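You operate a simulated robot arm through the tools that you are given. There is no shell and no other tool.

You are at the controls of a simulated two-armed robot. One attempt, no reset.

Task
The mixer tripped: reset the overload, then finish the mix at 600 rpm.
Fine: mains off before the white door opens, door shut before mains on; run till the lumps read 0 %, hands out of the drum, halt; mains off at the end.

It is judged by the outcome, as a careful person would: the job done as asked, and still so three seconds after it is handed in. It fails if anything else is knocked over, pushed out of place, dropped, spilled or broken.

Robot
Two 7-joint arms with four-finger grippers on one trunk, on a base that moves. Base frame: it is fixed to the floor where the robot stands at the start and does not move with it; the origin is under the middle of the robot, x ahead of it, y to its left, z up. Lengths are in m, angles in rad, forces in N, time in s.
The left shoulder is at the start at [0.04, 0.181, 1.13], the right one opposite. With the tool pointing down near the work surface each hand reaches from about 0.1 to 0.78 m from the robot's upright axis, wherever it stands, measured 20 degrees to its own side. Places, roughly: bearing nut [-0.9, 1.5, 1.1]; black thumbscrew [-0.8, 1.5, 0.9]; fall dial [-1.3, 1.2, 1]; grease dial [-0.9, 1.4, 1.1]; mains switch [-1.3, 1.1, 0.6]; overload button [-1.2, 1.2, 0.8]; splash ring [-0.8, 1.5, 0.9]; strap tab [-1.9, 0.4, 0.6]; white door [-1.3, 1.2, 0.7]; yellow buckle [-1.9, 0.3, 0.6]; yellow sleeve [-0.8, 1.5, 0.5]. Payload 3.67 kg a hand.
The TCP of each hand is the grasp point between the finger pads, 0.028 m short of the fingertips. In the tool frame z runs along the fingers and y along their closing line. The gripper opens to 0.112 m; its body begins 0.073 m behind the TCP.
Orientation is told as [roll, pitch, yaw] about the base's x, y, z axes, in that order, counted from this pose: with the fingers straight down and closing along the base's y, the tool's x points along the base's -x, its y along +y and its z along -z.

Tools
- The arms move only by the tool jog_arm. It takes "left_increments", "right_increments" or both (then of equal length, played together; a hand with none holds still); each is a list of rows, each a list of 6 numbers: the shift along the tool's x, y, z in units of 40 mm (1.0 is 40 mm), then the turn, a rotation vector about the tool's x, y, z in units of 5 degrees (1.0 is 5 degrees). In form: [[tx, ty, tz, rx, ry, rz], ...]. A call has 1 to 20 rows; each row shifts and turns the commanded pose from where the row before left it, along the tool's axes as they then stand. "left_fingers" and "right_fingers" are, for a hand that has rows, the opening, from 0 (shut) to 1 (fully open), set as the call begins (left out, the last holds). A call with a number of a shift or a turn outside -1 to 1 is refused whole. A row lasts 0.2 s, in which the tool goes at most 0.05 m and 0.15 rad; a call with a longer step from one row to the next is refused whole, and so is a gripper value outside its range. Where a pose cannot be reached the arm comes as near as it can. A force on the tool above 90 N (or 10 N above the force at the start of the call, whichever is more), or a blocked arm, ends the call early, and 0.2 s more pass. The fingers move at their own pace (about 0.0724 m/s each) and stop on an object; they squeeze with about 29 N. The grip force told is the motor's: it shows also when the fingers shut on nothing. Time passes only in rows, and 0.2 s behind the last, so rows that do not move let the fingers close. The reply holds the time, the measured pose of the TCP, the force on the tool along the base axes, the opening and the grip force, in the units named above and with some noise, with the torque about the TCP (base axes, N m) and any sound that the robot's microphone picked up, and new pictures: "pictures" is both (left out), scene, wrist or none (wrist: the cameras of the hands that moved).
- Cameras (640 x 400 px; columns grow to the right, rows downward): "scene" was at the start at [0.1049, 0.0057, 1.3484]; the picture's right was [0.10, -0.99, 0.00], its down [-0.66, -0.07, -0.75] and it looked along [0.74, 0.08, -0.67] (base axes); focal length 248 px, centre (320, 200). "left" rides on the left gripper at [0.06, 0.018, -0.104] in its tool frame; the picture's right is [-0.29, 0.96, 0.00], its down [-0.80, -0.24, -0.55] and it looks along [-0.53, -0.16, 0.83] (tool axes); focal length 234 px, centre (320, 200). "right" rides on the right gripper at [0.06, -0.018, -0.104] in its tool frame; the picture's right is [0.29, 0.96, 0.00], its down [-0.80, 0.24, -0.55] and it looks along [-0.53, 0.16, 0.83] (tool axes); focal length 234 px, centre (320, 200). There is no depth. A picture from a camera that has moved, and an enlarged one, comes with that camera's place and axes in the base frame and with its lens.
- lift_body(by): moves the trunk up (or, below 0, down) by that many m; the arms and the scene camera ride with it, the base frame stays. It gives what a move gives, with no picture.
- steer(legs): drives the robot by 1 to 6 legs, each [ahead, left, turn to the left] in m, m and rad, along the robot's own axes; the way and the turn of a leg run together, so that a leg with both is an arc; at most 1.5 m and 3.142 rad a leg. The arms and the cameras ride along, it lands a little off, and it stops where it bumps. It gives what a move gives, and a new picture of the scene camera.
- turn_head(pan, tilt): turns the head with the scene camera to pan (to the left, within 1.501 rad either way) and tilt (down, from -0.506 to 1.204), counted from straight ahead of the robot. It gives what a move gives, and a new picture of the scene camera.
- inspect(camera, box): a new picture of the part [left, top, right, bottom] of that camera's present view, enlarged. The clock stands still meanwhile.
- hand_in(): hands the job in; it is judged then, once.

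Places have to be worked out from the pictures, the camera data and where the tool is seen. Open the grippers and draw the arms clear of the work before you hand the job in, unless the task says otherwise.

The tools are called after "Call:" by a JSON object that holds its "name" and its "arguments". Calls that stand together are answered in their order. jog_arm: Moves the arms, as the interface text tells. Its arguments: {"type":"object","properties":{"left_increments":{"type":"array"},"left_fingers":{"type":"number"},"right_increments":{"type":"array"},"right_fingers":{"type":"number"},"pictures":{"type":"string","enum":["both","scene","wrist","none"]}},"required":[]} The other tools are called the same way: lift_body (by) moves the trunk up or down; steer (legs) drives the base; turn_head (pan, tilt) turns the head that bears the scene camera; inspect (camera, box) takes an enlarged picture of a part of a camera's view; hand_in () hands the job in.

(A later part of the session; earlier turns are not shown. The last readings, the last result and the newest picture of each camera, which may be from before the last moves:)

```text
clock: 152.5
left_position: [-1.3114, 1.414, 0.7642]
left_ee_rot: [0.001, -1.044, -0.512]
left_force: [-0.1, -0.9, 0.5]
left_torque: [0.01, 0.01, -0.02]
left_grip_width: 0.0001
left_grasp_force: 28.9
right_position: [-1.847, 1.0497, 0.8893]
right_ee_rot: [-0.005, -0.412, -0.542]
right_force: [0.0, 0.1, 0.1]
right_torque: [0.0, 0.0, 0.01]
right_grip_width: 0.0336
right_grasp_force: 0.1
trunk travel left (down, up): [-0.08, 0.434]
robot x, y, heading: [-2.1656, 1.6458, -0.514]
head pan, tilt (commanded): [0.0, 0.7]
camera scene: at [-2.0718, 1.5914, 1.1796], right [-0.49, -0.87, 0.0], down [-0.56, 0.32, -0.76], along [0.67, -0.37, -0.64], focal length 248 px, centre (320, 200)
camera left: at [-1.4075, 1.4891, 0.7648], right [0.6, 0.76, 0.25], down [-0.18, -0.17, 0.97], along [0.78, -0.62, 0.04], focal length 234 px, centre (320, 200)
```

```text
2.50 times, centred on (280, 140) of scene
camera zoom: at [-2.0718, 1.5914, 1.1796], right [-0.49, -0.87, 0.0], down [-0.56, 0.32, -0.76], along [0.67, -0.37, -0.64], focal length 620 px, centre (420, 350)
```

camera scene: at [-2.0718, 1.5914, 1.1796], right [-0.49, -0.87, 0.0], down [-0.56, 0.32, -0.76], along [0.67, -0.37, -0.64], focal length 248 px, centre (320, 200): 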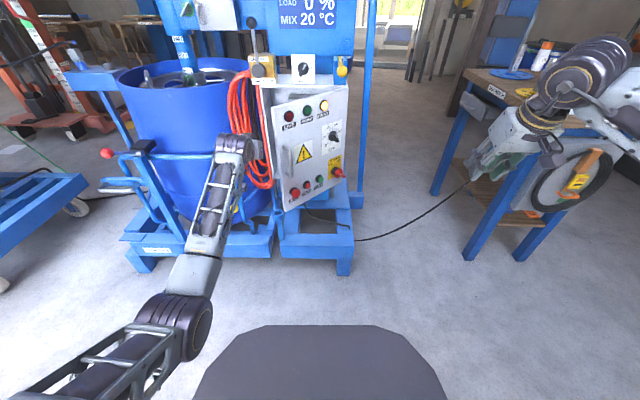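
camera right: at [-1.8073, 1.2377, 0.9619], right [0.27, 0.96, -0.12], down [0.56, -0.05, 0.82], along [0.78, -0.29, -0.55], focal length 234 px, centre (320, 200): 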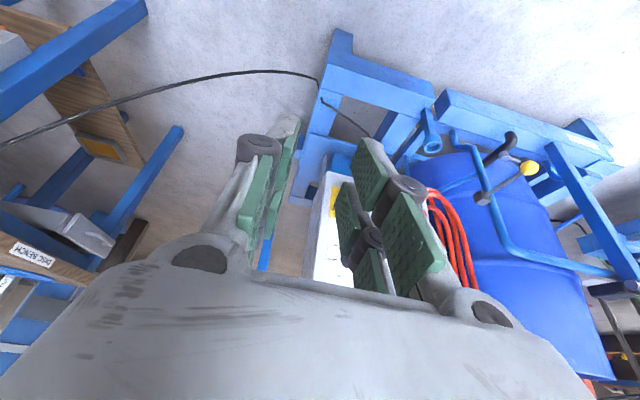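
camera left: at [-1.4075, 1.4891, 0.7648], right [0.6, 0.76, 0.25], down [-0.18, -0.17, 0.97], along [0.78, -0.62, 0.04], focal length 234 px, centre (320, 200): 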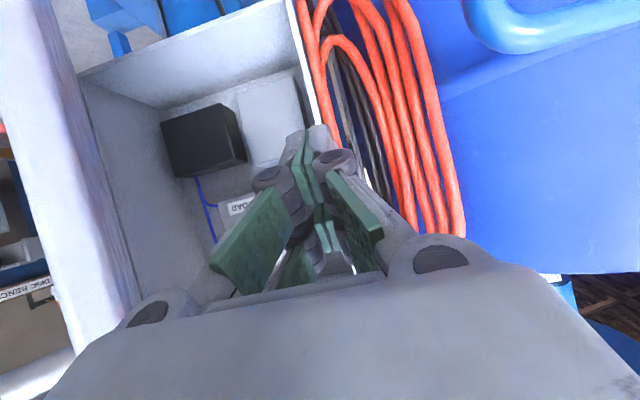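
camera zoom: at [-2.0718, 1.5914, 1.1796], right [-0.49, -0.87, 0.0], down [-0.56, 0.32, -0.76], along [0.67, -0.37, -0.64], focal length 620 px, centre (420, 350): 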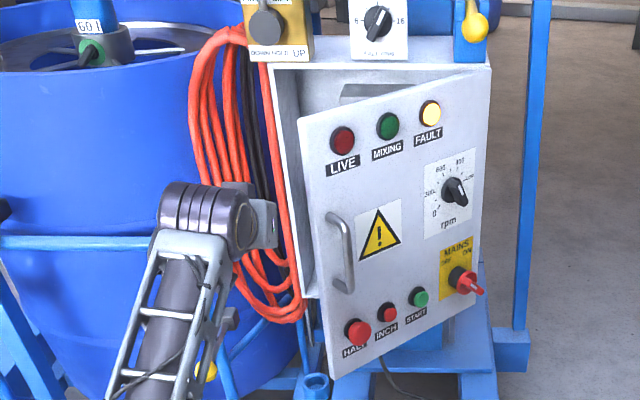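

The door stands at ~40°. I sweep the left hand rightward in front of the opening to push the door wide open.

Call:
{"name": "jog_arm", "arguments": {"left_increments": [[0, -0.6, 0, 0, 0, 0], [0, -0.6, 0, 0, 0, 0], [0, -0.6, 0, 0, 0, 0], [0, -0.6, 0, 0, 0, 0], [0, -0.6, 0, 0, 0, 0], [0, -0.6, 0, 0, 0, 0], [0, -0.6, 0, 0, 0, 0], [0, -0.6, 0, 0, 0, 0], [0, -0.6, 0, 0, 0, 0], [0, -0.6, 0, 0, 0, 0]]}}

```text
clock: 153.3
left_position: [-1.3317, 1.3835, 0.7647]
left_ee_rot: [0.015, -1.042, -0.481]
left_force: [-6.5, 34.7, 8.1]
left_torque: [-2.24, 0.16, -2.34]
left_grip_width: 0.0
left_grasp_force: 29.1
right_position: [-1.8425, 1.0549, 0.8897]
right_ee_rot: [-0.004, -0.413, -0.529]
right_force: [0.4, -0.9, -1.1]
right_torque: [0.05, 0.01, -0.01]
right_grip_width: 0.034
right_grasp_force: 0.1
trunk travel left (down, up): [-0.08, 0.434]
robot x, y, heading: [-2.1656, 1.6499, -0.499]
head pan, tilt (commanded): [0.0, 0.7]
stopped in row 4 (left hand): the force on the tool passed its limit at 104 N (the readings are from after the stop); the commanded pose is now the measured one
camera scene: at [-2.0734, 1.5948, 1.1798], right [-0.48, -0.88, 0.0], down [-0.56, 0.31, -0.77], along [0.67, -0.37, -0.64], focal length 248 px, centre (320, 200)
camera left: at [-1.4319, 1.4539, 0.7649], right [0.56, 0.79, 0.25], down [-0.18, -0.18, 0.97], along [0.81, -0.59, 0.04], focal length 234 px, centre (320, 200)
```

scene: 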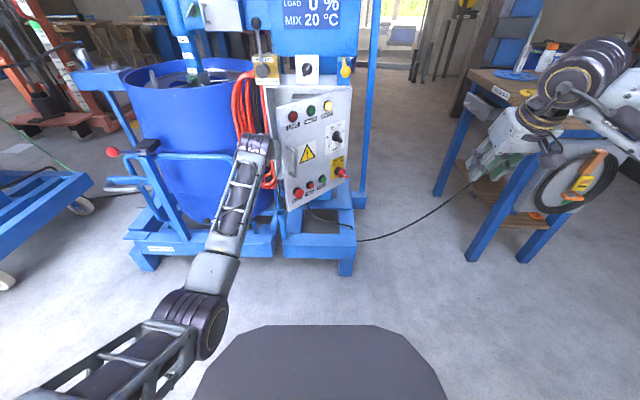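
left: 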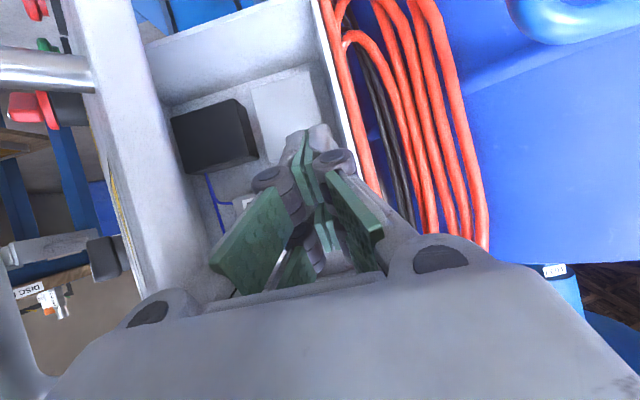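

The wrist body jammed on the door's edge face (104 N, base turned ~0.01 rad). I back off to the left at once and retreat, then I'll yaw the hand clockwise so the fingers can slip behind the inner face.

Call:
{"name": "jog_arm", "arguments": {"left_increments": [[0, 0.6, 0, 0, 0, 0], [0, 0.6, 0, 0, 0, 0], [0.4, 0.2, -0.7, 0, 0, 0], [0.4, 0, -0.7, 0, 0, 0]]}}

Call:
{"name": "inspect", "arguments": {"camera": "scene", "box": [200, 60, 360, 220]}}

```text
clock: 154.3
left_position: [-1.3661, 1.4566, 0.7624]
left_ee_rot: [0.012, -1.036, -0.491]
left_force: [0.1, -0.2, 0.7]
left_torque: [0.01, 0.01, -0.02]
left_grip_width: 0.0002
left_grasp_force: 28.9
right_position: [-1.8429, 1.0532, 0.8905]
right_ee_rot: [-0.006, -0.41, -0.531]
right_force: [1.0, 0.9, 0.9]
right_torque: [0.0, 0.02, 0.01]
right_grip_width: 0.0336
right_grasp_force: 0.1
trunk travel left (down, up): [-0.08, 0.434]
robot x, y, heading: [-2.1642, 1.6441, -0.504]
head pan, tilt (commanded): [0.0, 0.7]
camera scene: at [-2.0722, 1.5943, 1.1796], right [-0.48, -0.88, 0.0], down [-0.56, 0.31, -0.76], along [0.67, -0.37, -0.64], focal length 248 px, centre (320, 200)
camera left: at [-1.4652, 1.5271, 0.7633], right [0.57, 0.78, 0.25], down [-0.18, -0.18, 0.97], along [0.8, -0.6, 0.03], focal length 234 px, centre (320, 200)
```

scene: 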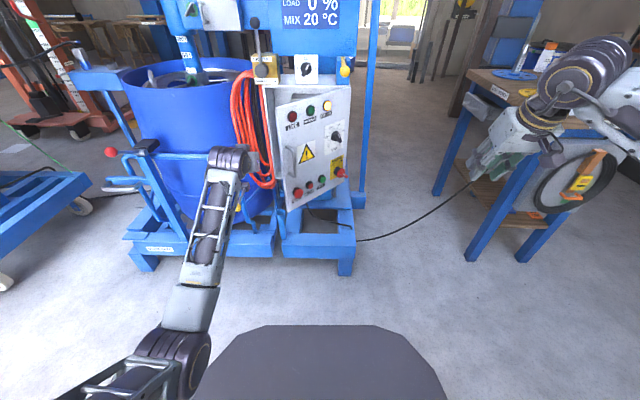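
left: 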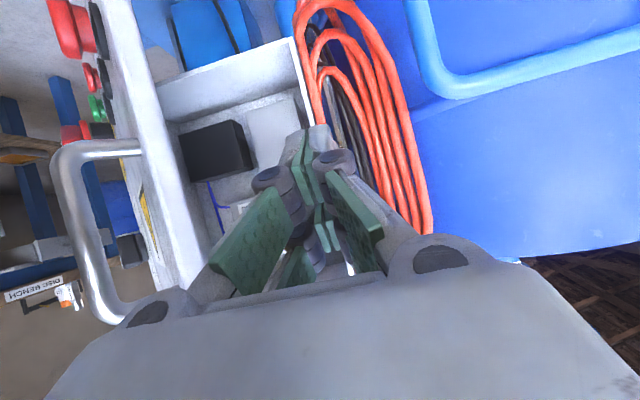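

```text
2.50 times, centred on (280, 140) of scene
camera zoom: at [-2.0722, 1.5943, 1.1796], right [-0.48, -0.88, 0.0], down [-0.56, 0.31, -0.76], along [0.67, -0.37, -0.64], focal length 620 px, centre (420, 350)
```

zoom: 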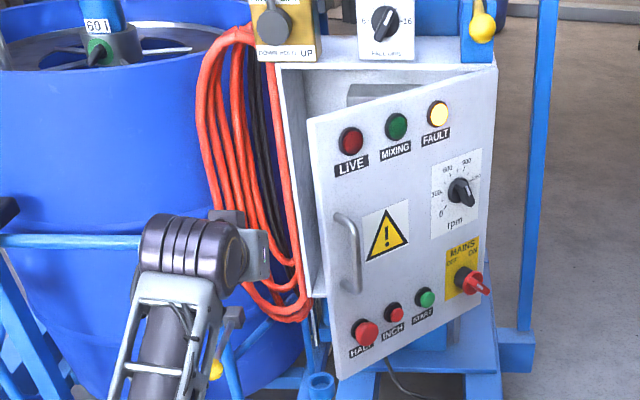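

The door still stands at about 41° (edge near 0.81 m ahead, 0.12 m left). I yaw the left hand 45° clockwise in place so that the closed fingers run nearly parallel to the door.

Call:
{"name": "jog_arm", "arguments": {"left_increments": [[0, 0, 0, 0.866, 0, 0.5], [0, 0, 0, 0.866, 0, 0.5], [0, 0, 0, 0.866, 0, 0.5], [0, 0, 0, 0.866, 0, 0.5], [0, 0, 0, 0.866, 0, 0.5], [0, 0, 0, 0.866, 0, 0.5], [0, 0, 0, 0.866, 0, 0.5], [0, 0, 0, 0.866, 0, 0.5], [0, 0, 0, 0.866, 0, 0.5]]}}

```text
clock: 156.3
left_position: [-1.367, 1.4531, 0.7608]
left_ee_rot: [-0.007, -1.037, -1.264]
left_force: [-0.2, 0.0, -0.9]
left_torque: [-0.04, 0.04, 0.03]
left_grip_width: 0.0
left_grasp_force: 28.9
right_position: [-1.8429, 1.0531, 0.8892]
right_ee_rot: [-0.004, -0.411, -0.532]
right_force: [0.3, 1.0, -0.9]
right_torque: [-0.01, 0.03, 0.03]
right_grip_width: 0.0338
right_grasp_force: 0.0
trunk travel left (down, up): [-0.08, 0.434]
robot x, y, heading: [-2.1684, 1.6498, -0.506]
head pan, tilt (commanded): [0.0, 0.7]
camera scene: at [-2.0718, 1.5941, 1.1796], right [-0.48, -0.88, 0.0], down [-0.56, 0.31, -0.76], along [0.67, -0.37, -0.64], focal length 248 px, centre (320, 200)
camera left: at [-1.3858, 1.5748, 0.7623], right [0.96, 0.14, 0.24], down [-0.25, 0.0, 0.97], along [0.14, -0.99, 0.03], focal length 234 px, centre (320, 200)
```

scene: 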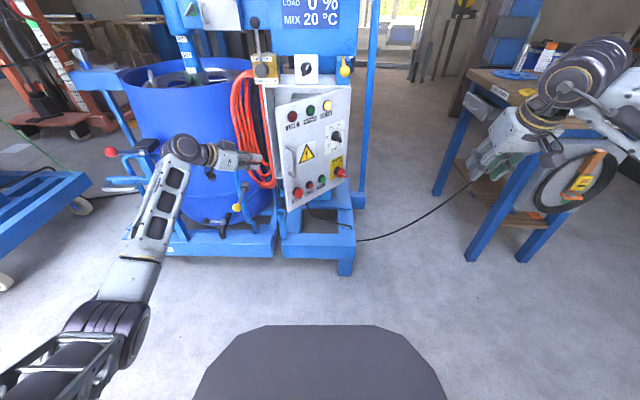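
left: 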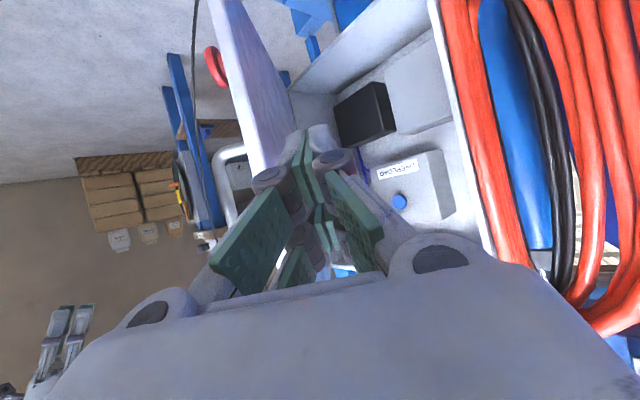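

Now the overload device with its blue button is visible inside, and the fingers point just behind the door. I enlarge the device.

Call:
{"name": "inspect", "arguments": {"camera": "left", "box": [300, 60, 500, 260]}}

Call:
{"name": "inspect", "arguments": {"camera": "left", "box": [180, 60, 340, 260]}}

```text
2.00 times, centred on (400, 160) of left
camera zoom: at [-1.3858, 1.5748, 0.7623], right [0.96, 0.14, 0.24], down [-0.25, 0.0, 0.97], along [0.14, -0.99, 0.03], focal length 468 px, centre (160, 280)
```

zoom: 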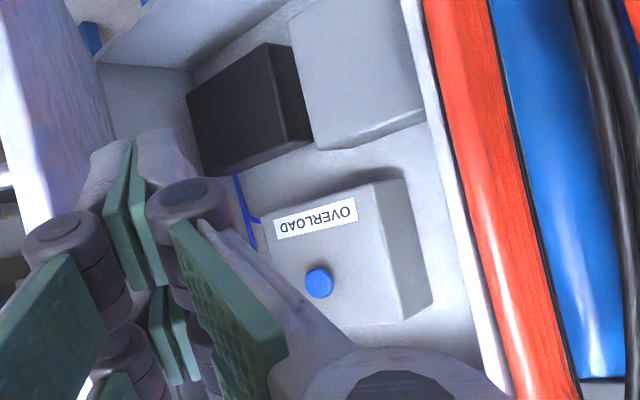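

```text
2.00 times, centred on (260, 160) of left
camera zoom: at [-1.3858, 1.5748, 0.7623], right [0.96, 0.14, 0.24], down [-0.25, 0.0, 0.97], along [0.14, -0.99, 0.03], focal length 468 px, centre (440, 280)
```

zoom: 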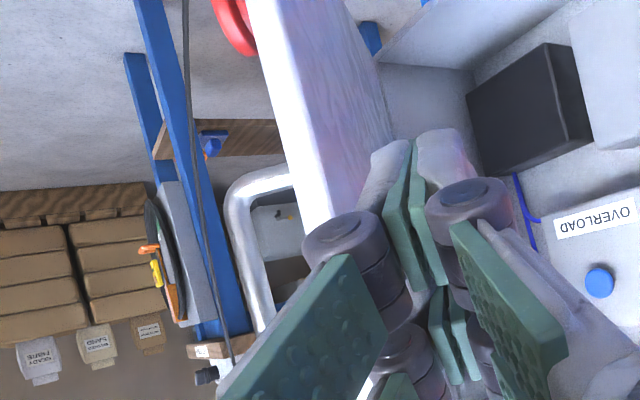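

The blue button is on the device's front face, at about (-1.198, 1.195, 0.81). First the door: I slide the closed fingers 10 cm forward along their direction, behind the door's inner face.

Call:
{"name": "jog_arm", "arguments": {"left_increments": [[-0.424, 0, 0.718, 0, 0, 0], [-0.424, 0, 0.718, 0, 0, 0], [-0.424, 0, 0.718, 0, 0, 0]]}}

Call:
{"name": "inspect", "arguments": {"camera": "left", "box": [160, 40, 400, 240]}}

```text
clock: 157.1
left_position: [-1.3354, 1.3569, 0.761]
left_ee_rot: [-0.004, -1.036, -1.264]
left_force: [0.1, 0.2, -0.4]
left_torque: [0.0, -0.02, -0.02]
left_grip_width: 0.0
left_grasp_force: 29.0
right_position: [-1.8425, 1.0543, 0.8898]
right_ee_rot: [-0.005, -0.412, -0.533]
right_force: [0.3, -0.3, -1.5]
right_torque: [0.0, 0.0, 0.02]
right_grip_width: 0.0335
right_grasp_force: 0.0
trunk travel left (down, up): [-0.08, 0.434]
robot x, y, heading: [-2.1639, 1.6455, -0.499]
head pan, tilt (commanded): [0.0, 0.7]
camera scene: at [-2.072, 1.5933, 1.1796], right [-0.48, -0.88, 0.0], down [-0.56, 0.31, -0.76], along [0.67, -0.37, -0.64], focal length 248 px, centre (320, 200)
camera left: at [-1.355, 1.4777, 0.7626], right [0.96, 0.15, 0.25], down [-0.25, 0.0, 0.97], along [0.14, -0.99, 0.03], focal length 234 px, centre (320, 200)
```

scene: 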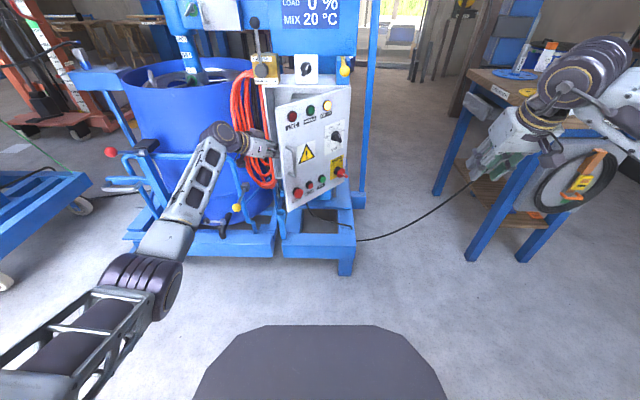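
left: 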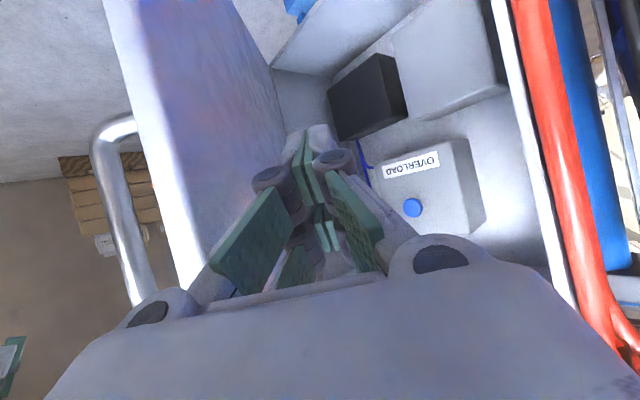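

```text
2.00 times, centred on (280, 140) of left
camera zoom: at [-1.355, 1.4777, 0.7626], right [0.96, 0.15, 0.25], down [-0.25, 0.0, 0.97], along [0.14, -0.99, 0.03], focal length 468 px, centre (400, 320)
```

zoom: 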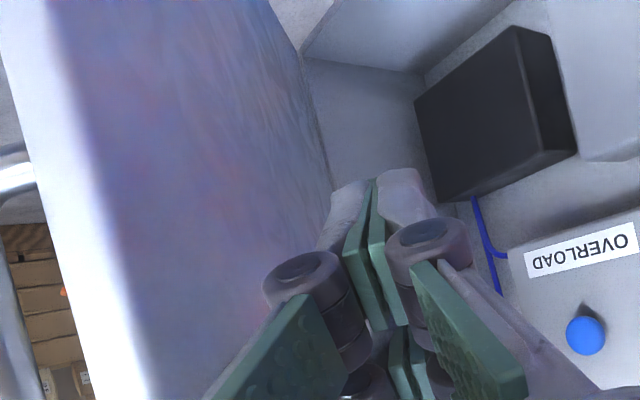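

The fingers are now behind the door's inner face with nothing touching. I push the door open along its arc, first to about 55°.

Call:
{"name": "jog_arm", "arguments": {"left_increments": [[0.034, -0.547, -0.058, 0, 0, 0], [0.056, -0.775, -0.095, 0, 0, 0], [0.056, -0.775, -0.095, 0, 0, 0]]}}

```text
clock: 157.9
left_position: [-1.423, 1.344, 0.7628]
left_ee_rot: [-0.008, -1.037, -1.262]
left_force: [-0.4, -0.6, 0.4]
left_torque: [0.02, 0.01, -0.03]
left_grip_width: 0.0
left_grasp_force: 29.5
right_position: [-1.8436, 1.0541, 0.8899]
right_ee_rot: [-0.005, -0.413, -0.531]
right_force: [-1.5, -0.4, 0.3]
right_torque: [-0.01, 0.01, -0.05]
right_grip_width: 0.0337
right_grasp_force: 0.1
trunk travel left (down, up): [-0.08, 0.434]
robot x, y, heading: [-2.1646, 1.6486, -0.506]
head pan, tilt (commanded): [0.0, 0.7]
camera scene: at [-2.0723, 1.594, 1.1796], right [-0.48, -0.88, 0.0], down [-0.56, 0.31, -0.76], along [0.67, -0.37, -0.64], focal length 248 px, centre (320, 200)
camera left: at [-1.441, 1.4647, 0.7641], right [0.96, 0.15, 0.24], down [-0.25, 0.0, 0.97], along [0.14, -0.99, 0.03], focal length 234 px, centre (320, 200)
```

scene: 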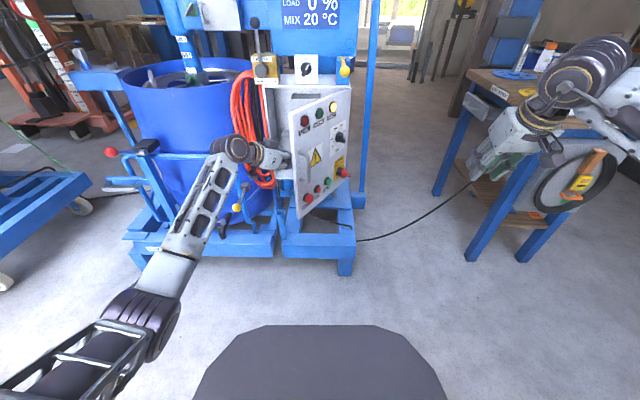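
left: 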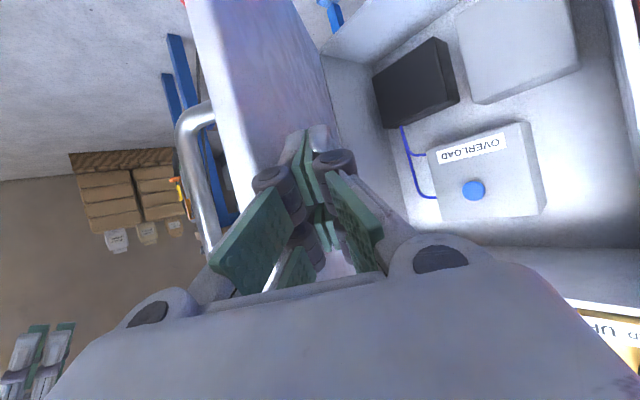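

It swings easily. I continue the arc to about 90–95°.

Call:
{"name": "jog_arm", "arguments": {"left_increments": [[-0.05, -0.84, 0.085, 0, 0, 0], [-0.05, -0.84, 0.085, 0, 0, 0], [-0.16, -0.785, 0.27, 0, 0, 0], [-0.16, -0.785, 0.27, 0, 0, 0], [-0.32, -0.93, 0.545, 0, 0, 0]]}}

```text
clock: 159.1
left_position: [-1.5622, 1.2401, 0.7647]
left_ee_rot: [-0.006, -1.036, -1.262]
left_force: [1.2, 0.2, -0.8]
left_torque: [0.01, 0.0, -0.02]
left_grip_width: 0.0
left_grasp_force: 28.7
right_position: [-1.8438, 1.0532, 0.8892]
right_ee_rot: [-0.006, -0.413, -0.532]
right_force: [0.1, -0.4, -0.1]
right_torque: [0.01, 0.01, 0.02]
right_grip_width: 0.0337
right_grasp_force: 0.1
trunk travel left (down, up): [-0.08, 0.434]
robot x, y, heading: [-2.1625, 1.6451, -0.502]
head pan, tilt (commanded): [0.0, 0.7]
camera scene: at [-2.0726, 1.5932, 1.1796], right [-0.48, -0.88, 0.0], down [-0.56, 0.31, -0.76], along [0.67, -0.37, -0.64], focal length 248 px, centre (320, 200)
camera left: at [-1.5821, 1.3597, 0.7659], right [0.96, 0.15, 0.24], down [-0.25, 0.0, 0.97], along [0.14, -0.99, 0.03], focal length 234 px, centre (320, 200)
```

scene: 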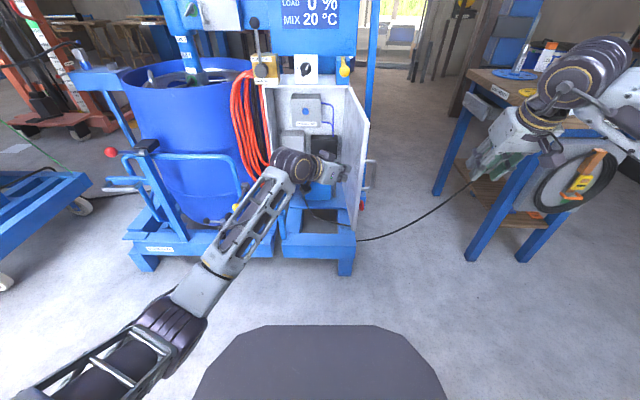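
left: 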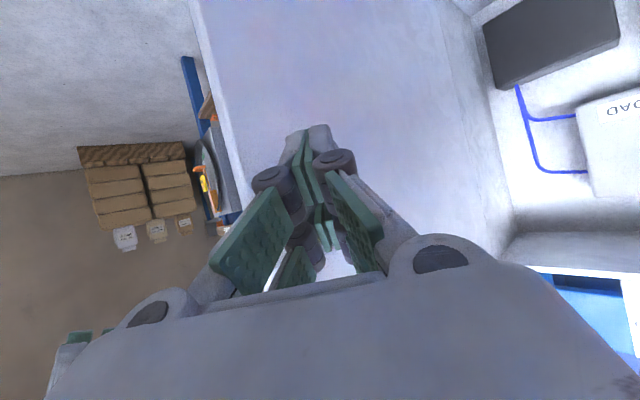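

The door is open about 95°, and the overload device is fully exposed. I move the left hand off the door to the left and rotate it back to face the cabinet.

Call:
{"name": "jog_arm", "arguments": {"left_increments": [[0.263, 0.545, -0.444, 0, 0, 0], [0.263, 0.545, -0.444, 0, 0, 0], [0.263, 0.545, -0.444, 0, 0, 0], [0.263, 0.545, -0.444, 0, 0, 0], [0, 0, 0, -0.866, 0, -0.5], [0, 0, 0, -0.866, 0, -0.5], [0, 0, 0, -0.866, 0, -0.5], [0, 0, 0, -0.866, 0, -0.5], [0, 0, 0, -0.866, 0, -0.5], [0, 0, 0, -0.866, 0, -0.5], [0, 0, 0, -0.866, 0, -0.5], [0, 0, 0, -0.866, 0, -0.5], [0, 0, 0, -0.52, 0, -0.3]]}}

```text
clock: 161.9
left_position: [-1.5033, 1.3451, 0.7621]
left_ee_rot: [0.008, -1.037, -0.524]
left_force: [-0.1, -0.3, 0.3]
left_torque: [0.0, 0.0, -0.02]
left_grip_width: 0.0
left_grasp_force: 29.3
right_position: [-1.8444, 1.0529, 0.8895]
right_ee_rot: [-0.007, -0.411, -0.533]
right_force: [-0.5, -0.2, 0.7]
right_torque: [0.01, -0.04, 0.0]
right_grip_width: 0.0334
right_grasp_force: 0.2
trunk travel left (down, up): [-0.08, 0.434]
robot x, y, heading: [-2.166, 1.6482, -0.504]
head pan, tilt (commanded): [0.0, 0.7]
camera scene: at [-2.0721, 1.5939, 1.1796], right [-0.48, -0.88, 0.0], down [-0.56, 0.31, -0.76], along [0.67, -0.37, -0.64], focal length 248 px, centre (320, 200)
camera left: at [-1.6005, 1.4195, 0.7638], right [0.6, 0.76, 0.25], down [-0.18, -0.18, 0.97], along [0.78, -0.63, 0.03], focal length 234 px, centre (320, 200)
```

scene: 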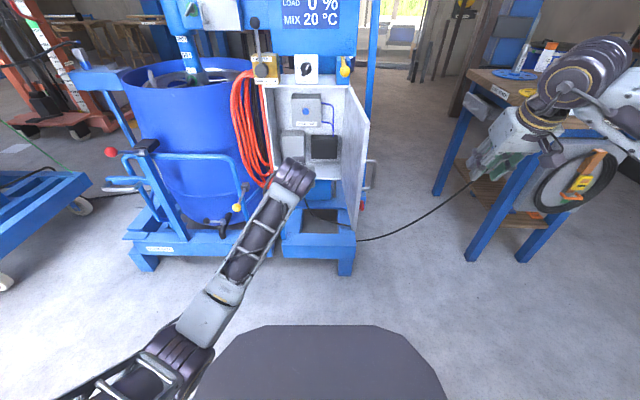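
left: 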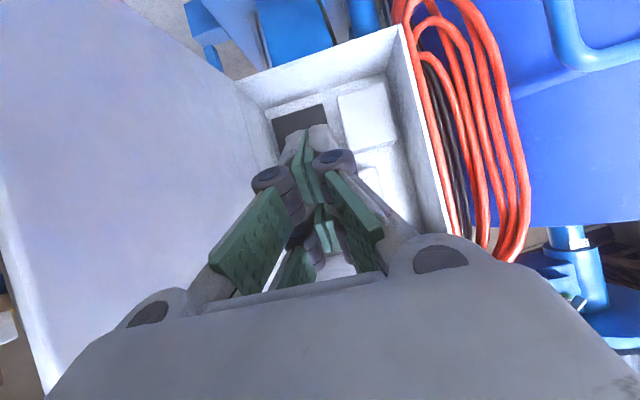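

The cabinet interior is clear ahead. I drive the base 13 cm forward so the arm need not be fully stretched, then check.

Call:
{"name": "steer", "arguments": {"legs": [[0.13, 0, 0]]}}

Call:
{"name": "inspect", "arguments": {"camera": "scene", "box": [220, 60, 420, 220]}}

```text
clock: 163.2
left_position: [-1.392, 1.2816, 0.7606]
left_ee_rot: [0.011, -1.035, -0.524]
left_force: [0.0, -0.4, 0.3]
left_torque: [0.01, 0.0, 0.04]
left_grip_width: 0.0
left_grasp_force: 28.8
right_position: [-1.729, 0.9909, 0.8887]
right_ee_rot: [-0.007, -0.409, -0.532]
right_force: [1.1, 0.0, -0.9]
right_torque: [0.02, 0.01, 0.0]
right_grip_width: 0.0336
right_grasp_force: 0.1
trunk travel left (down, up): [-0.08, 0.434]
robot x, y, heading: [-2.0549, 1.5884, -0.506]
head pan, tilt (commanded): [0.0, 0.7]
camera scene: at [-1.958, 1.5313, 1.1794], right [-0.48, -0.88, 0.0], down [-0.57, 0.31, -0.76], along [0.67, -0.37, -0.65], focal length 248 px, centre (320, 200)
```

scene: 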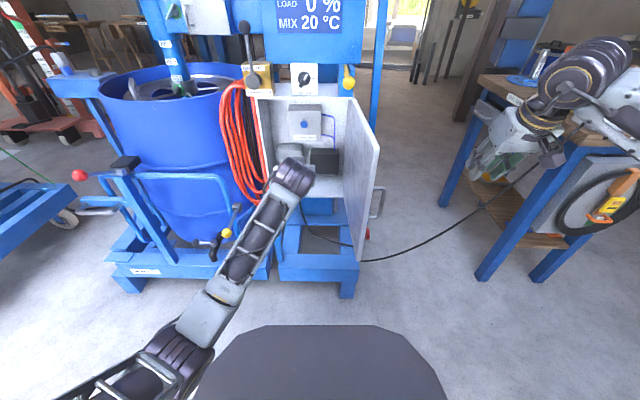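

```text
2.50 times, centred on (320, 140) of scene
camera zoom: at [-1.958, 1.5313, 1.1794], right [-0.48, -0.88, 0.0], down [-0.57, 0.31, -0.76], along [0.67, -0.37, -0.65], focal length 620 px, centre (320, 350)
```

zoom: 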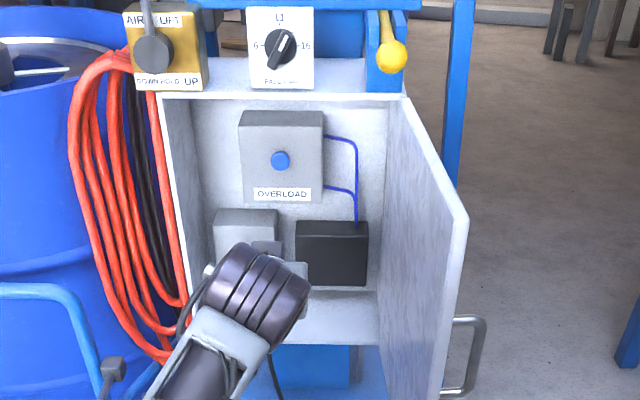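

The button now computes to about 0.958 m ahead, 0.057 m left, z≈0.815. I raise the hand 5 cm and move forward so the upper fingertip pair ends about 5 cm in front of the button.

Call:
{"name": "jog_arm", "arguments": {"left_increments": [[-0.535, 0, -0.316, 0, 0, 0], [-0.535, 0, -0.316, 0, 0, 0], [-0.47, 0.04, 0.79, 0, 0, 0], [-0.47, 0.04, 0.79, 0, 0, 0], [-0.47, 0.04, 0.79, 0, 0, 0], [-0.47, 0.04, 0.79, 0, 0, 0]]}}

Call:
{"name": "inspect", "arguments": {"camera": "left", "box": [220, 40, 460, 240]}}

Call:
{"name": "inspect", "arguments": {"camera": "scene", "box": [240, 70, 380, 190]}}

```text
clock: 164.6
left_position: [-1.2599, 1.2132, 0.8108]
left_ee_rot: [0.013, -1.036, -0.526]
left_force: [0.2, -0.5, -0.5]
left_torque: [-0.02, 0.0, -0.02]
left_grip_width: 0.0001
left_grasp_force: 29.0
right_position: [-1.7299, 0.9917, 0.8894]
right_ee_rot: [-0.004, -0.412, -0.532]
right_force: [-0.3, 0.7, 0.8]
right_torque: [-0.03, -0.01, -0.03]
right_grip_width: 0.0337
right_grasp_force: 0.0
trunk travel left (down, up): [-0.08, 0.434]
robot x, y, heading: [-2.0517, 1.5854, -0.503]
head pan, tilt (commanded): [0.0, 0.7]
camera scene: at [-1.9592, 1.5319, 1.1796], right [-0.48, -0.88, 0.0], down [-0.56, 0.31, -0.76], along [0.67, -0.37, -0.64], focal length 248 px, centre (320, 200)
camera left: at [-1.3566, 1.2888, 0.8125], right [0.6, 0.76, 0.25], down [-0.18, -0.18, 0.97], along [0.78, -0.63, 0.03], focal length 234 px, centre (320, 200)
```

scene: 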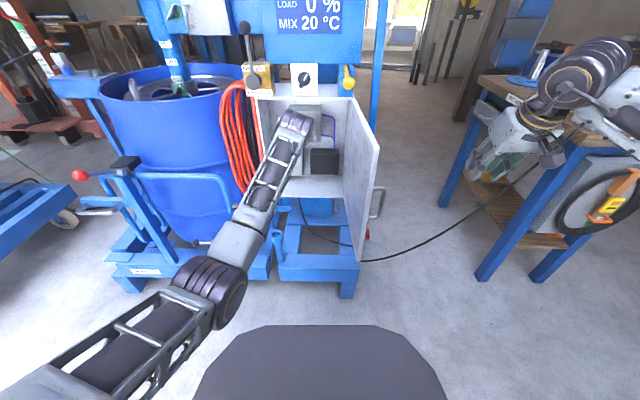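
left: 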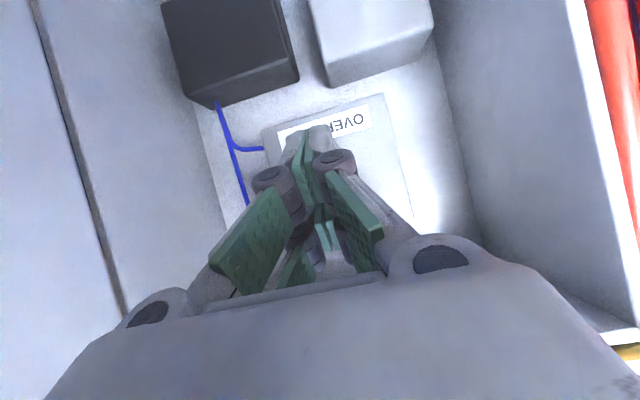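

```text
2.00 times, centred on (340, 140) of left
camera zoom: at [-1.3566, 1.2888, 0.8125], right [0.6, 0.76, 0.25], down [-0.18, -0.18, 0.97], along [0.78, -0.63, 0.03], focal length 468 px, centre (280, 320)
```

zoom: 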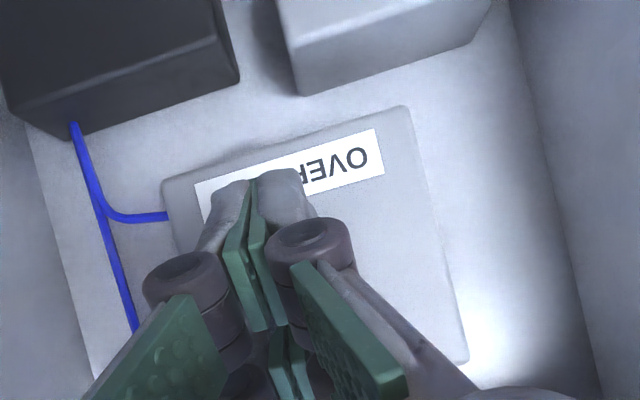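

```text
3.33 times, centred on (310, 130) of scene
camera zoom: at [-1.9592, 1.5319, 1.1796], right [-0.48, -0.88, 0.0], down [-0.56, 0.31, -0.76], along [0.67, -0.37, -0.64], focal length 826 px, centre (353, 433)
```

zoom: 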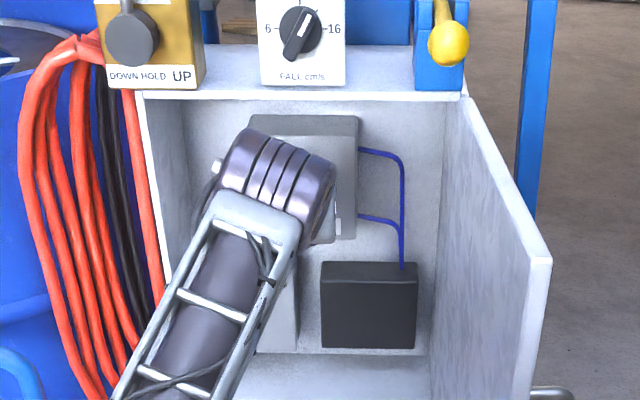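

By projection the upper fingertip pair will meet the button if I move straight ahead (~5 cm), even though the fingers hide it. I advance 4.6 cm straight forward, watching force.

Call:
{"name": "jog_arm", "arguments": {"left_increments": [[-0.153, 0, 0.258, 0, 0, 0], [-0.153, 0, 0.258, 0, 0, 0], [-0.153, 0, 0.258, 0, 0, 0], [-0.127, 0, 0.215, 0, 0, 0]]}}

Call:
{"name": "inspect", "arguments": {"camera": "left", "box": [220, 40, 460, 240]}}

```text
clock: 165.6
left_position: [-1.2219, 1.1926, 0.8118]
left_ee_rot: [0.01, -1.036, -0.525]
left_force: [-2.0, 0.5, -0.5]
left_torque: [-0.04, -0.02, 0.0]
left_grip_width: 0.006
left_grasp_force: 35.6
right_position: [-1.7309, 0.9906, 0.8898]
right_ee_rot: [-0.007, -0.412, -0.532]
right_force: [-1.0, -0.4, 0.0]
right_torque: [0.02, -0.03, -0.03]
right_grip_width: 0.0336
right_grasp_force: 0.1
trunk travel left (down, up): [-0.08, 0.434]
robot x, y, heading: [-2.0505, 1.5909, -0.504]
head pan, tilt (commanded): [0.0, 0.7]
camera scene: at [-1.9596, 1.5322, 1.1796], right [-0.48, -0.88, 0.0], down [-0.56, 0.31, -0.76], along [0.67, -0.37, -0.64], focal length 248 px, centre (320, 200)
camera left: at [-1.3176, 1.2673, 0.8135], right [0.6, 0.76, 0.25], down [-0.18, -0.18, 0.97], along [0.78, -0.63, 0.03], focal length 234 px, centre (320, 200)
```

scene: 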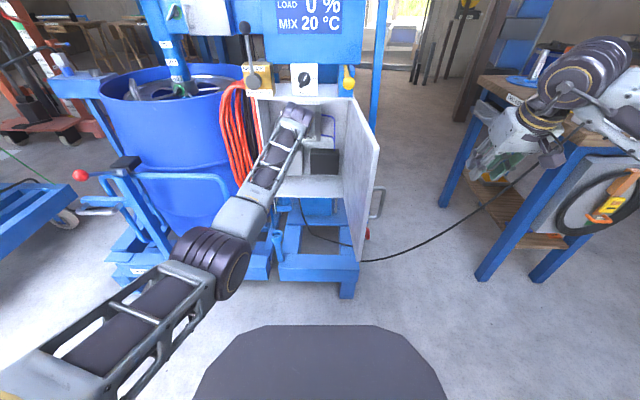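
left: 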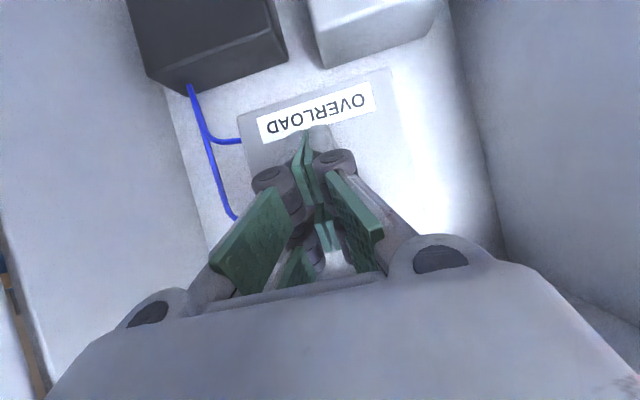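

```text
2.00 times, centred on (340, 140) of left
camera zoom: at [-1.3176, 1.2673, 0.8135], right [0.6, 0.76, 0.25], down [-0.18, -0.18, 0.97], along [0.78, -0.63, 0.03], focal length 468 px, centre (280, 320)
```

zoom: 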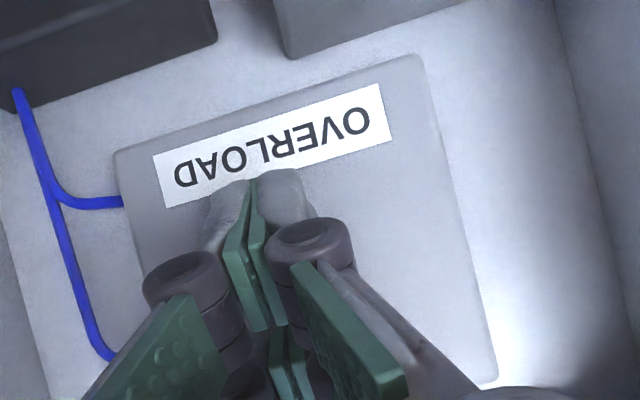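

A faint contact (2 N) pried the fingertips apart by 6 mm: judging from the label, the button is ~1 cm to the left of my finger centre. I back off 1.2 cm, shift 9 mm left and 4 mm down, and press again.

Call:
{"name": "jog_arm", "arguments": {"left_increments": [[0.153, 0, -0.258, 0, 0, 0], [0.086, 0.23, 0.05, 0, 0, 0], [0, 0, 0, 0, 0, 0]], "pictures": "wrist"}}

Call:
{"name": "jog_arm", "arguments": {"left_increments": [[-0.1, 0, 0.17, 0, 0, 0], [-0.1, 0, 0.17, 0, 0, 0], [0, 0, 0, 0, 0, 0]], "pictures": "wrist"}}

```text
clock: 166.4
left_position: [-1.2278, 1.2056, 0.808]
left_ee_rot: [0.008, -1.038, -0.525]
left_force: [-0.6, -0.3, 0.1]
left_torque: [0.01, -0.01, 0.01]
left_grip_width: 0.0001
left_grasp_force: 35.4
right_position: [-1.7311, 0.9919, 0.8906]
right_ee_rot: [-0.005, -0.412, -0.533]
right_force: [0.3, 0.6, 0.0]
right_torque: [-0.01, -0.01, 0.02]
right_grip_width: 0.0337
right_grasp_force: 0.1
trunk travel left (down, up): [-0.08, 0.434]
robot x, y, heading: [-2.0516, 1.5846, -0.503]
head pan, tilt (commanded): [0.0, 0.7]
camera left: at [-1.3233, 1.2809, 0.8091], right [0.6, 0.76, 0.25], down [-0.18, -0.18, 0.97], along [0.78, -0.63, 0.03], focal length 234 px, centre (320, 200)
```

left: 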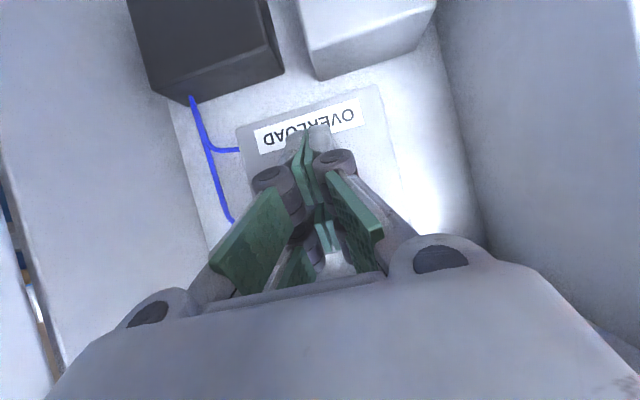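

```text
clock: 167.2
left_position: [-1.2129, 1.1988, 0.8088]
left_ee_rot: [0.011, -1.037, -0.528]
left_force: [-3.2, 1.6, -0.7]
left_torque: [-0.01, -0.03, -0.06]
left_grip_width: 0.006
left_grasp_force: 35.5
right_position: [-1.7311, 0.9913, 0.8894]
right_ee_rot: [-0.005, -0.412, -0.532]
right_force: [-0.5, 1.1, 0.4]
right_torque: [-0.01, 0.01, -0.02]
right_grip_width: 0.0337
right_grasp_force: 0.1
trunk travel left (down, up): [-0.08, 0.434]
robot x, y, heading: [-2.0526, 1.5853, -0.501]
head pan, tilt (commanded): [0.0, 0.7]
heard: click
camera left: at [-1.3094, 1.2739, 0.8094], right [0.6, 0.76, 0.25], down [-0.18, -0.18, 0.97], along [0.78, -0.63, 0.03], focal length 234 px, centre (320, 200)
```

left: 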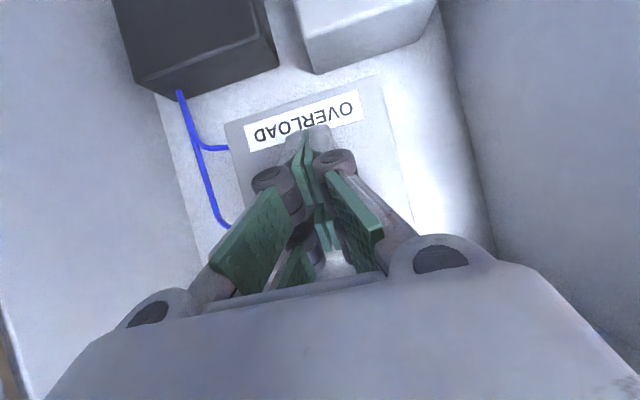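

I heard a click: the overload button went in. I withdraw the left hand straight back out of the cabinet and look at the device.

Call:
{"name": "jog_arm", "arguments": {"left_increments": [[0.4, 0, -0.69, 0, 0, 0], [0.5, 0, -0.86, 0, 0, 0], [0.5, 0, -0.86, 0, 0, 0], [0.5, 0, -0.86, 0, 0, 0], [0.5, 0, -0.86, 0, 0, 0], [0.5, 0.4, -0.86, 0, 0, 0]]}}

Call:
{"name": "inspect", "arguments": {"camera": "left", "box": [160, 40, 480, 240]}}

Call:
{"name": "inspect", "arguments": {"camera": "scene", "box": [240, 60, 400, 220]}}

```text
clock: 168.8
left_position: [-1.3917, 1.3192, 0.886]
left_ee_rot: [-0.004, -1.149, -0.511]
left_force: [-1.1, 0.5, 0.1]
left_torque: [0.0, -0.01, -0.02]
left_grip_width: 0.0
left_grasp_force: 35.8
right_position: [-1.73, 0.991, 0.8877]
right_ee_rot: [-0.005, -0.411, -0.532]
right_force: [0.0, -0.1, -0.2]
right_torque: [0.01, 0.04, 0.0]
right_grip_width: 0.0333
right_grasp_force: 0.0
trunk travel left (down, up): [-0.08, 0.434]
robot x, y, heading: [-2.0516, 1.5872, -0.501]
head pan, tilt (commanded): [0.0, 0.7]
stopped in row 6 (left hand): the arm was blocked; the commanded pose is now the measured one
camera scene: at [-1.9591, 1.5317, 1.1787], right [-0.48, -0.88, 0.0], down [-0.56, 0.31, -0.76], along [0.67, -0.37, -0.64], focal length 248 px, centre (320, 200)
camera left: at [-1.4879, 1.3944, 0.8735], right [0.57, 0.78, 0.26], down [-0.27, -0.12, 0.95], along [0.77, -0.62, 0.14], focal length 234 px, centre (320, 200)
```

scene: 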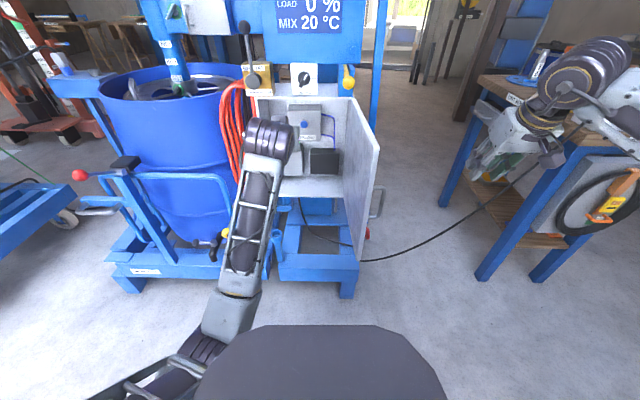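
left: 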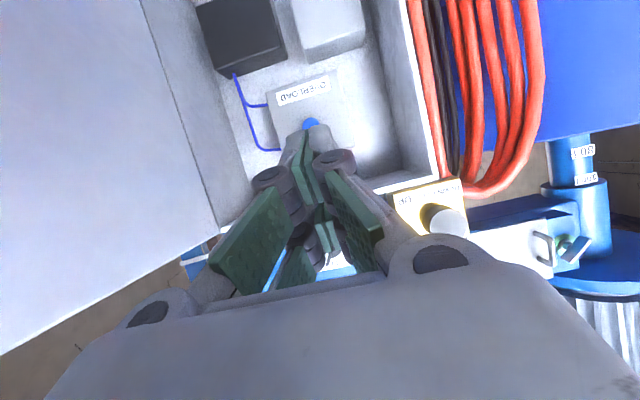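

```text
2.00 times, centred on (320, 140) of left
camera zoom: at [-1.4879, 1.3944, 0.8735], right [0.57, 0.78, 0.26], down [-0.27, -0.12, 0.95], along [0.77, -0.62, 0.14], focal length 468 px, centre (320, 320)
```

zoom: 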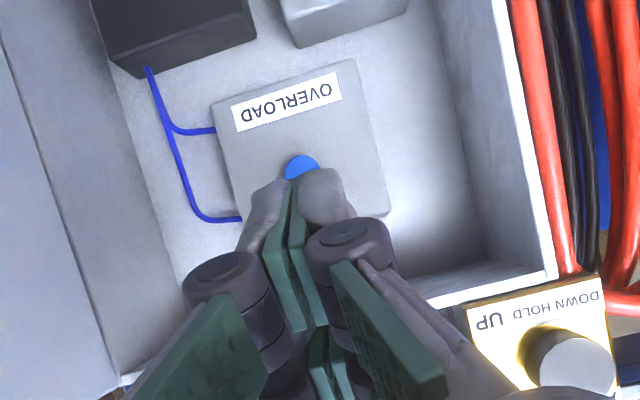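

```text
2.50 times, centred on (320, 140) of scene
camera zoom: at [-1.9591, 1.5317, 1.1787], right [-0.48, -0.88, 0.0], down [-0.56, 0.31, -0.76], along [0.67, -0.37, -0.64], focal length 620 px, centre (320, 350)
```

zoom: 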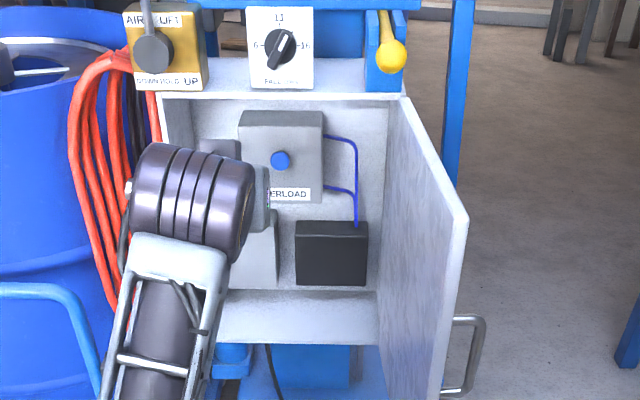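

The button is reset and the hand is out, though the last retreat step met my own arm limit. I move the left hand up-left out of the door's swing, keeping it above the drum rail.

Call:
{"name": "jog_arm", "arguments": {"left_increments": [[-0.1, 0.8, 0, 0, 0, 0], [-0.1, 0.8, 0, 0, 0, 0], [-0.1, 0.8, 0, 0, 0, 0], [0, 0.8, 0, 0, 0, 0], [0, 0.8, 0, 0, 0, 0], [0, 0.8, 0, 0, 0, 0], [0, 0.8, 0, 0, 0, 0]]}}

```text
clock: 170.4
left_position: [-1.279, 1.5132, 0.8938]
left_ee_rot: [-0.006, -1.144, -0.513]
left_force: [0.9, -0.9, 0.6]
left_torque: [-0.01, 0.0, -0.01]
left_grip_width: 0.0001
left_grasp_force: 35.7
right_position: [-1.7309, 0.9929, 0.8901]
right_ee_rot: [-0.005, -0.412, -0.532]
right_force: [-0.4, -0.2, -0.1]
right_torque: [-0.03, 0.01, 0.0]
right_grip_width: 0.0337
right_grasp_force: 0.1
trunk travel left (down, up): [-0.08, 0.434]
robot x, y, heading: [-2.0517, 1.5888, -0.503]
head pan, tilt (commanded): [0.0, 0.7]
camera scene: at [-1.9592, 1.5327, 1.1796], right [-0.48, -0.88, 0.0], down [-0.56, 0.31, -0.76], along [0.67, -0.37, -0.64], focal length 248 px, centre (320, 200)
camera left: at [-1.3757, 1.5876, 0.8821], right [0.58, 0.77, 0.26], down [-0.27, -0.12, 0.96], along [0.77, -0.62, 0.14], focal length 234 px, centre (320, 200)
```

scene: 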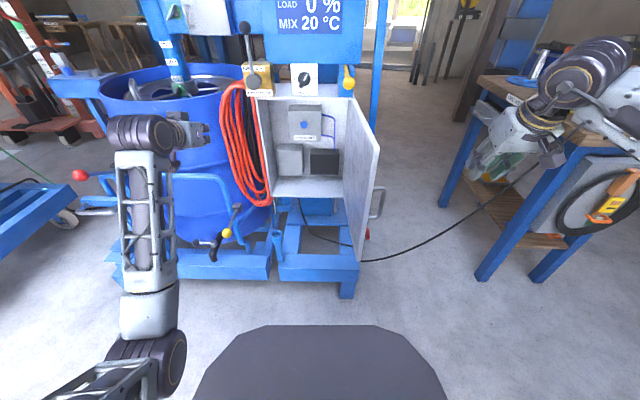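
left: 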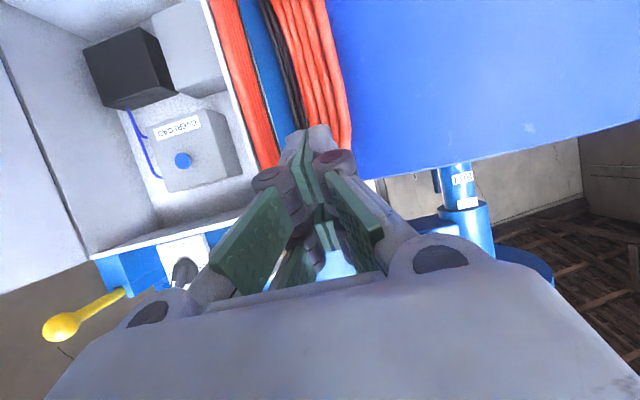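

The left hand is clear. Now the right hand: I yaw it 50° to the left and pitch it to about 58° so the fingertips can push the door's outer face closed.

Call:
{"name": "jog_arm", "arguments": {"right_increments": [[0, 0, 0, -0.4, 0, -0.9], [0, 0, 0, -0.4, 0, -0.9], [0, 0, 0, -0.4, 0, -0.9], [0, 0, 0, -0.4, 0, -0.9], [0, 0, 0, -0.4, 0, -0.9], [0, 0, 0, -0.4, 0, -0.9], [0, 0, 0, -0.4, 0, -0.9], [0, 0, 0, -0.4, 0, -0.9], [0, 0, 0, -0.4, 0, -0.9], [0, 0, 0, -0.4, 0, -0.9], [0, 0, 0, 0, -1, 0], [0, 0, 0, 0, -1, 0], [0, 0, 0, 0, -1, 0], [0, 0, 0, 0, -1, 0], [0, 0, 0, 0, -1, 0], [0, 0, 0, 0, -1, 0], [0, 0, 0, 0, -1, 0]], "right_fingers": 0.0}}

```text
clock: 174.0
left_position: [-1.2801, 1.5116, 0.8931]
left_ee_rot: [-0.005, -1.143, -0.512]
left_force: [-0.1, -0.9, -0.4]
left_torque: [0.0, 0.02, -0.03]
left_grip_width: 0.0
left_grasp_force: 36.0
right_position: [-1.731, 0.9929, 0.8892]
right_ee_rot: [-0.005, -1.023, -0.064]
right_force: [-0.7, 0.0, 0.0]
right_torque: [0.03, -0.02, -0.03]
right_grip_width: 0.0
right_grasp_force: 29.2
right hand out of reach, approached as far as the arm can: row 7, 8, 9, 10
trunk travel left (down, up): [-0.08, 0.434]
robot x, y, heading: [-2.0534, 1.5851, -0.505]
head pan, tilt (commanded): [0.0, 0.7]
camera scene: at [-1.9595, 1.5323, 1.1796], right [-0.48, -0.88, 0.0], down [-0.56, 0.31, -0.76], along [0.67, -0.37, -0.64], focal length 248 px, centre (320, 200)
camera right: at [-1.8506, 0.9829, 0.893], right [-0.08, 0.96, -0.25], down [-0.04, 0.25, 0.97], along [1.0, 0.09, 0.02], focal length 234 px, centre (320, 200)
```

scene: 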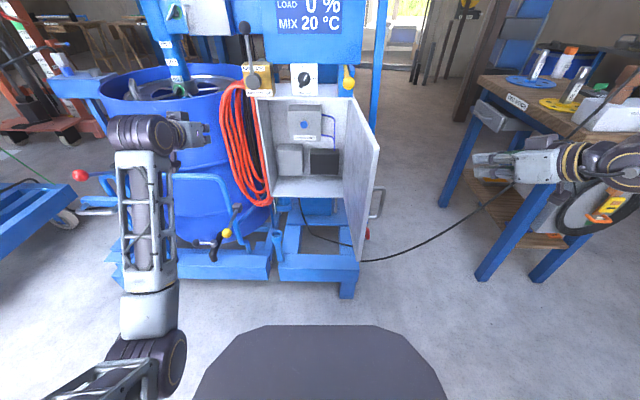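
right: 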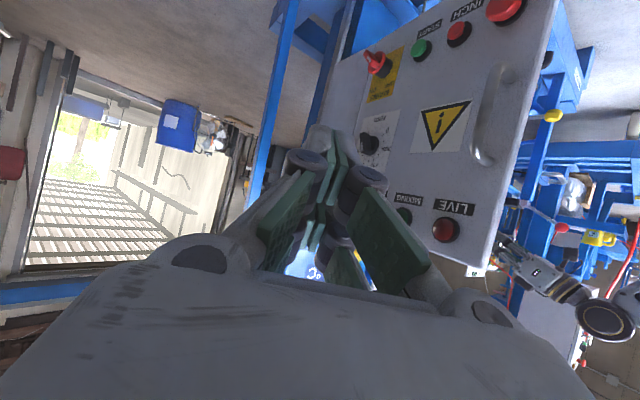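

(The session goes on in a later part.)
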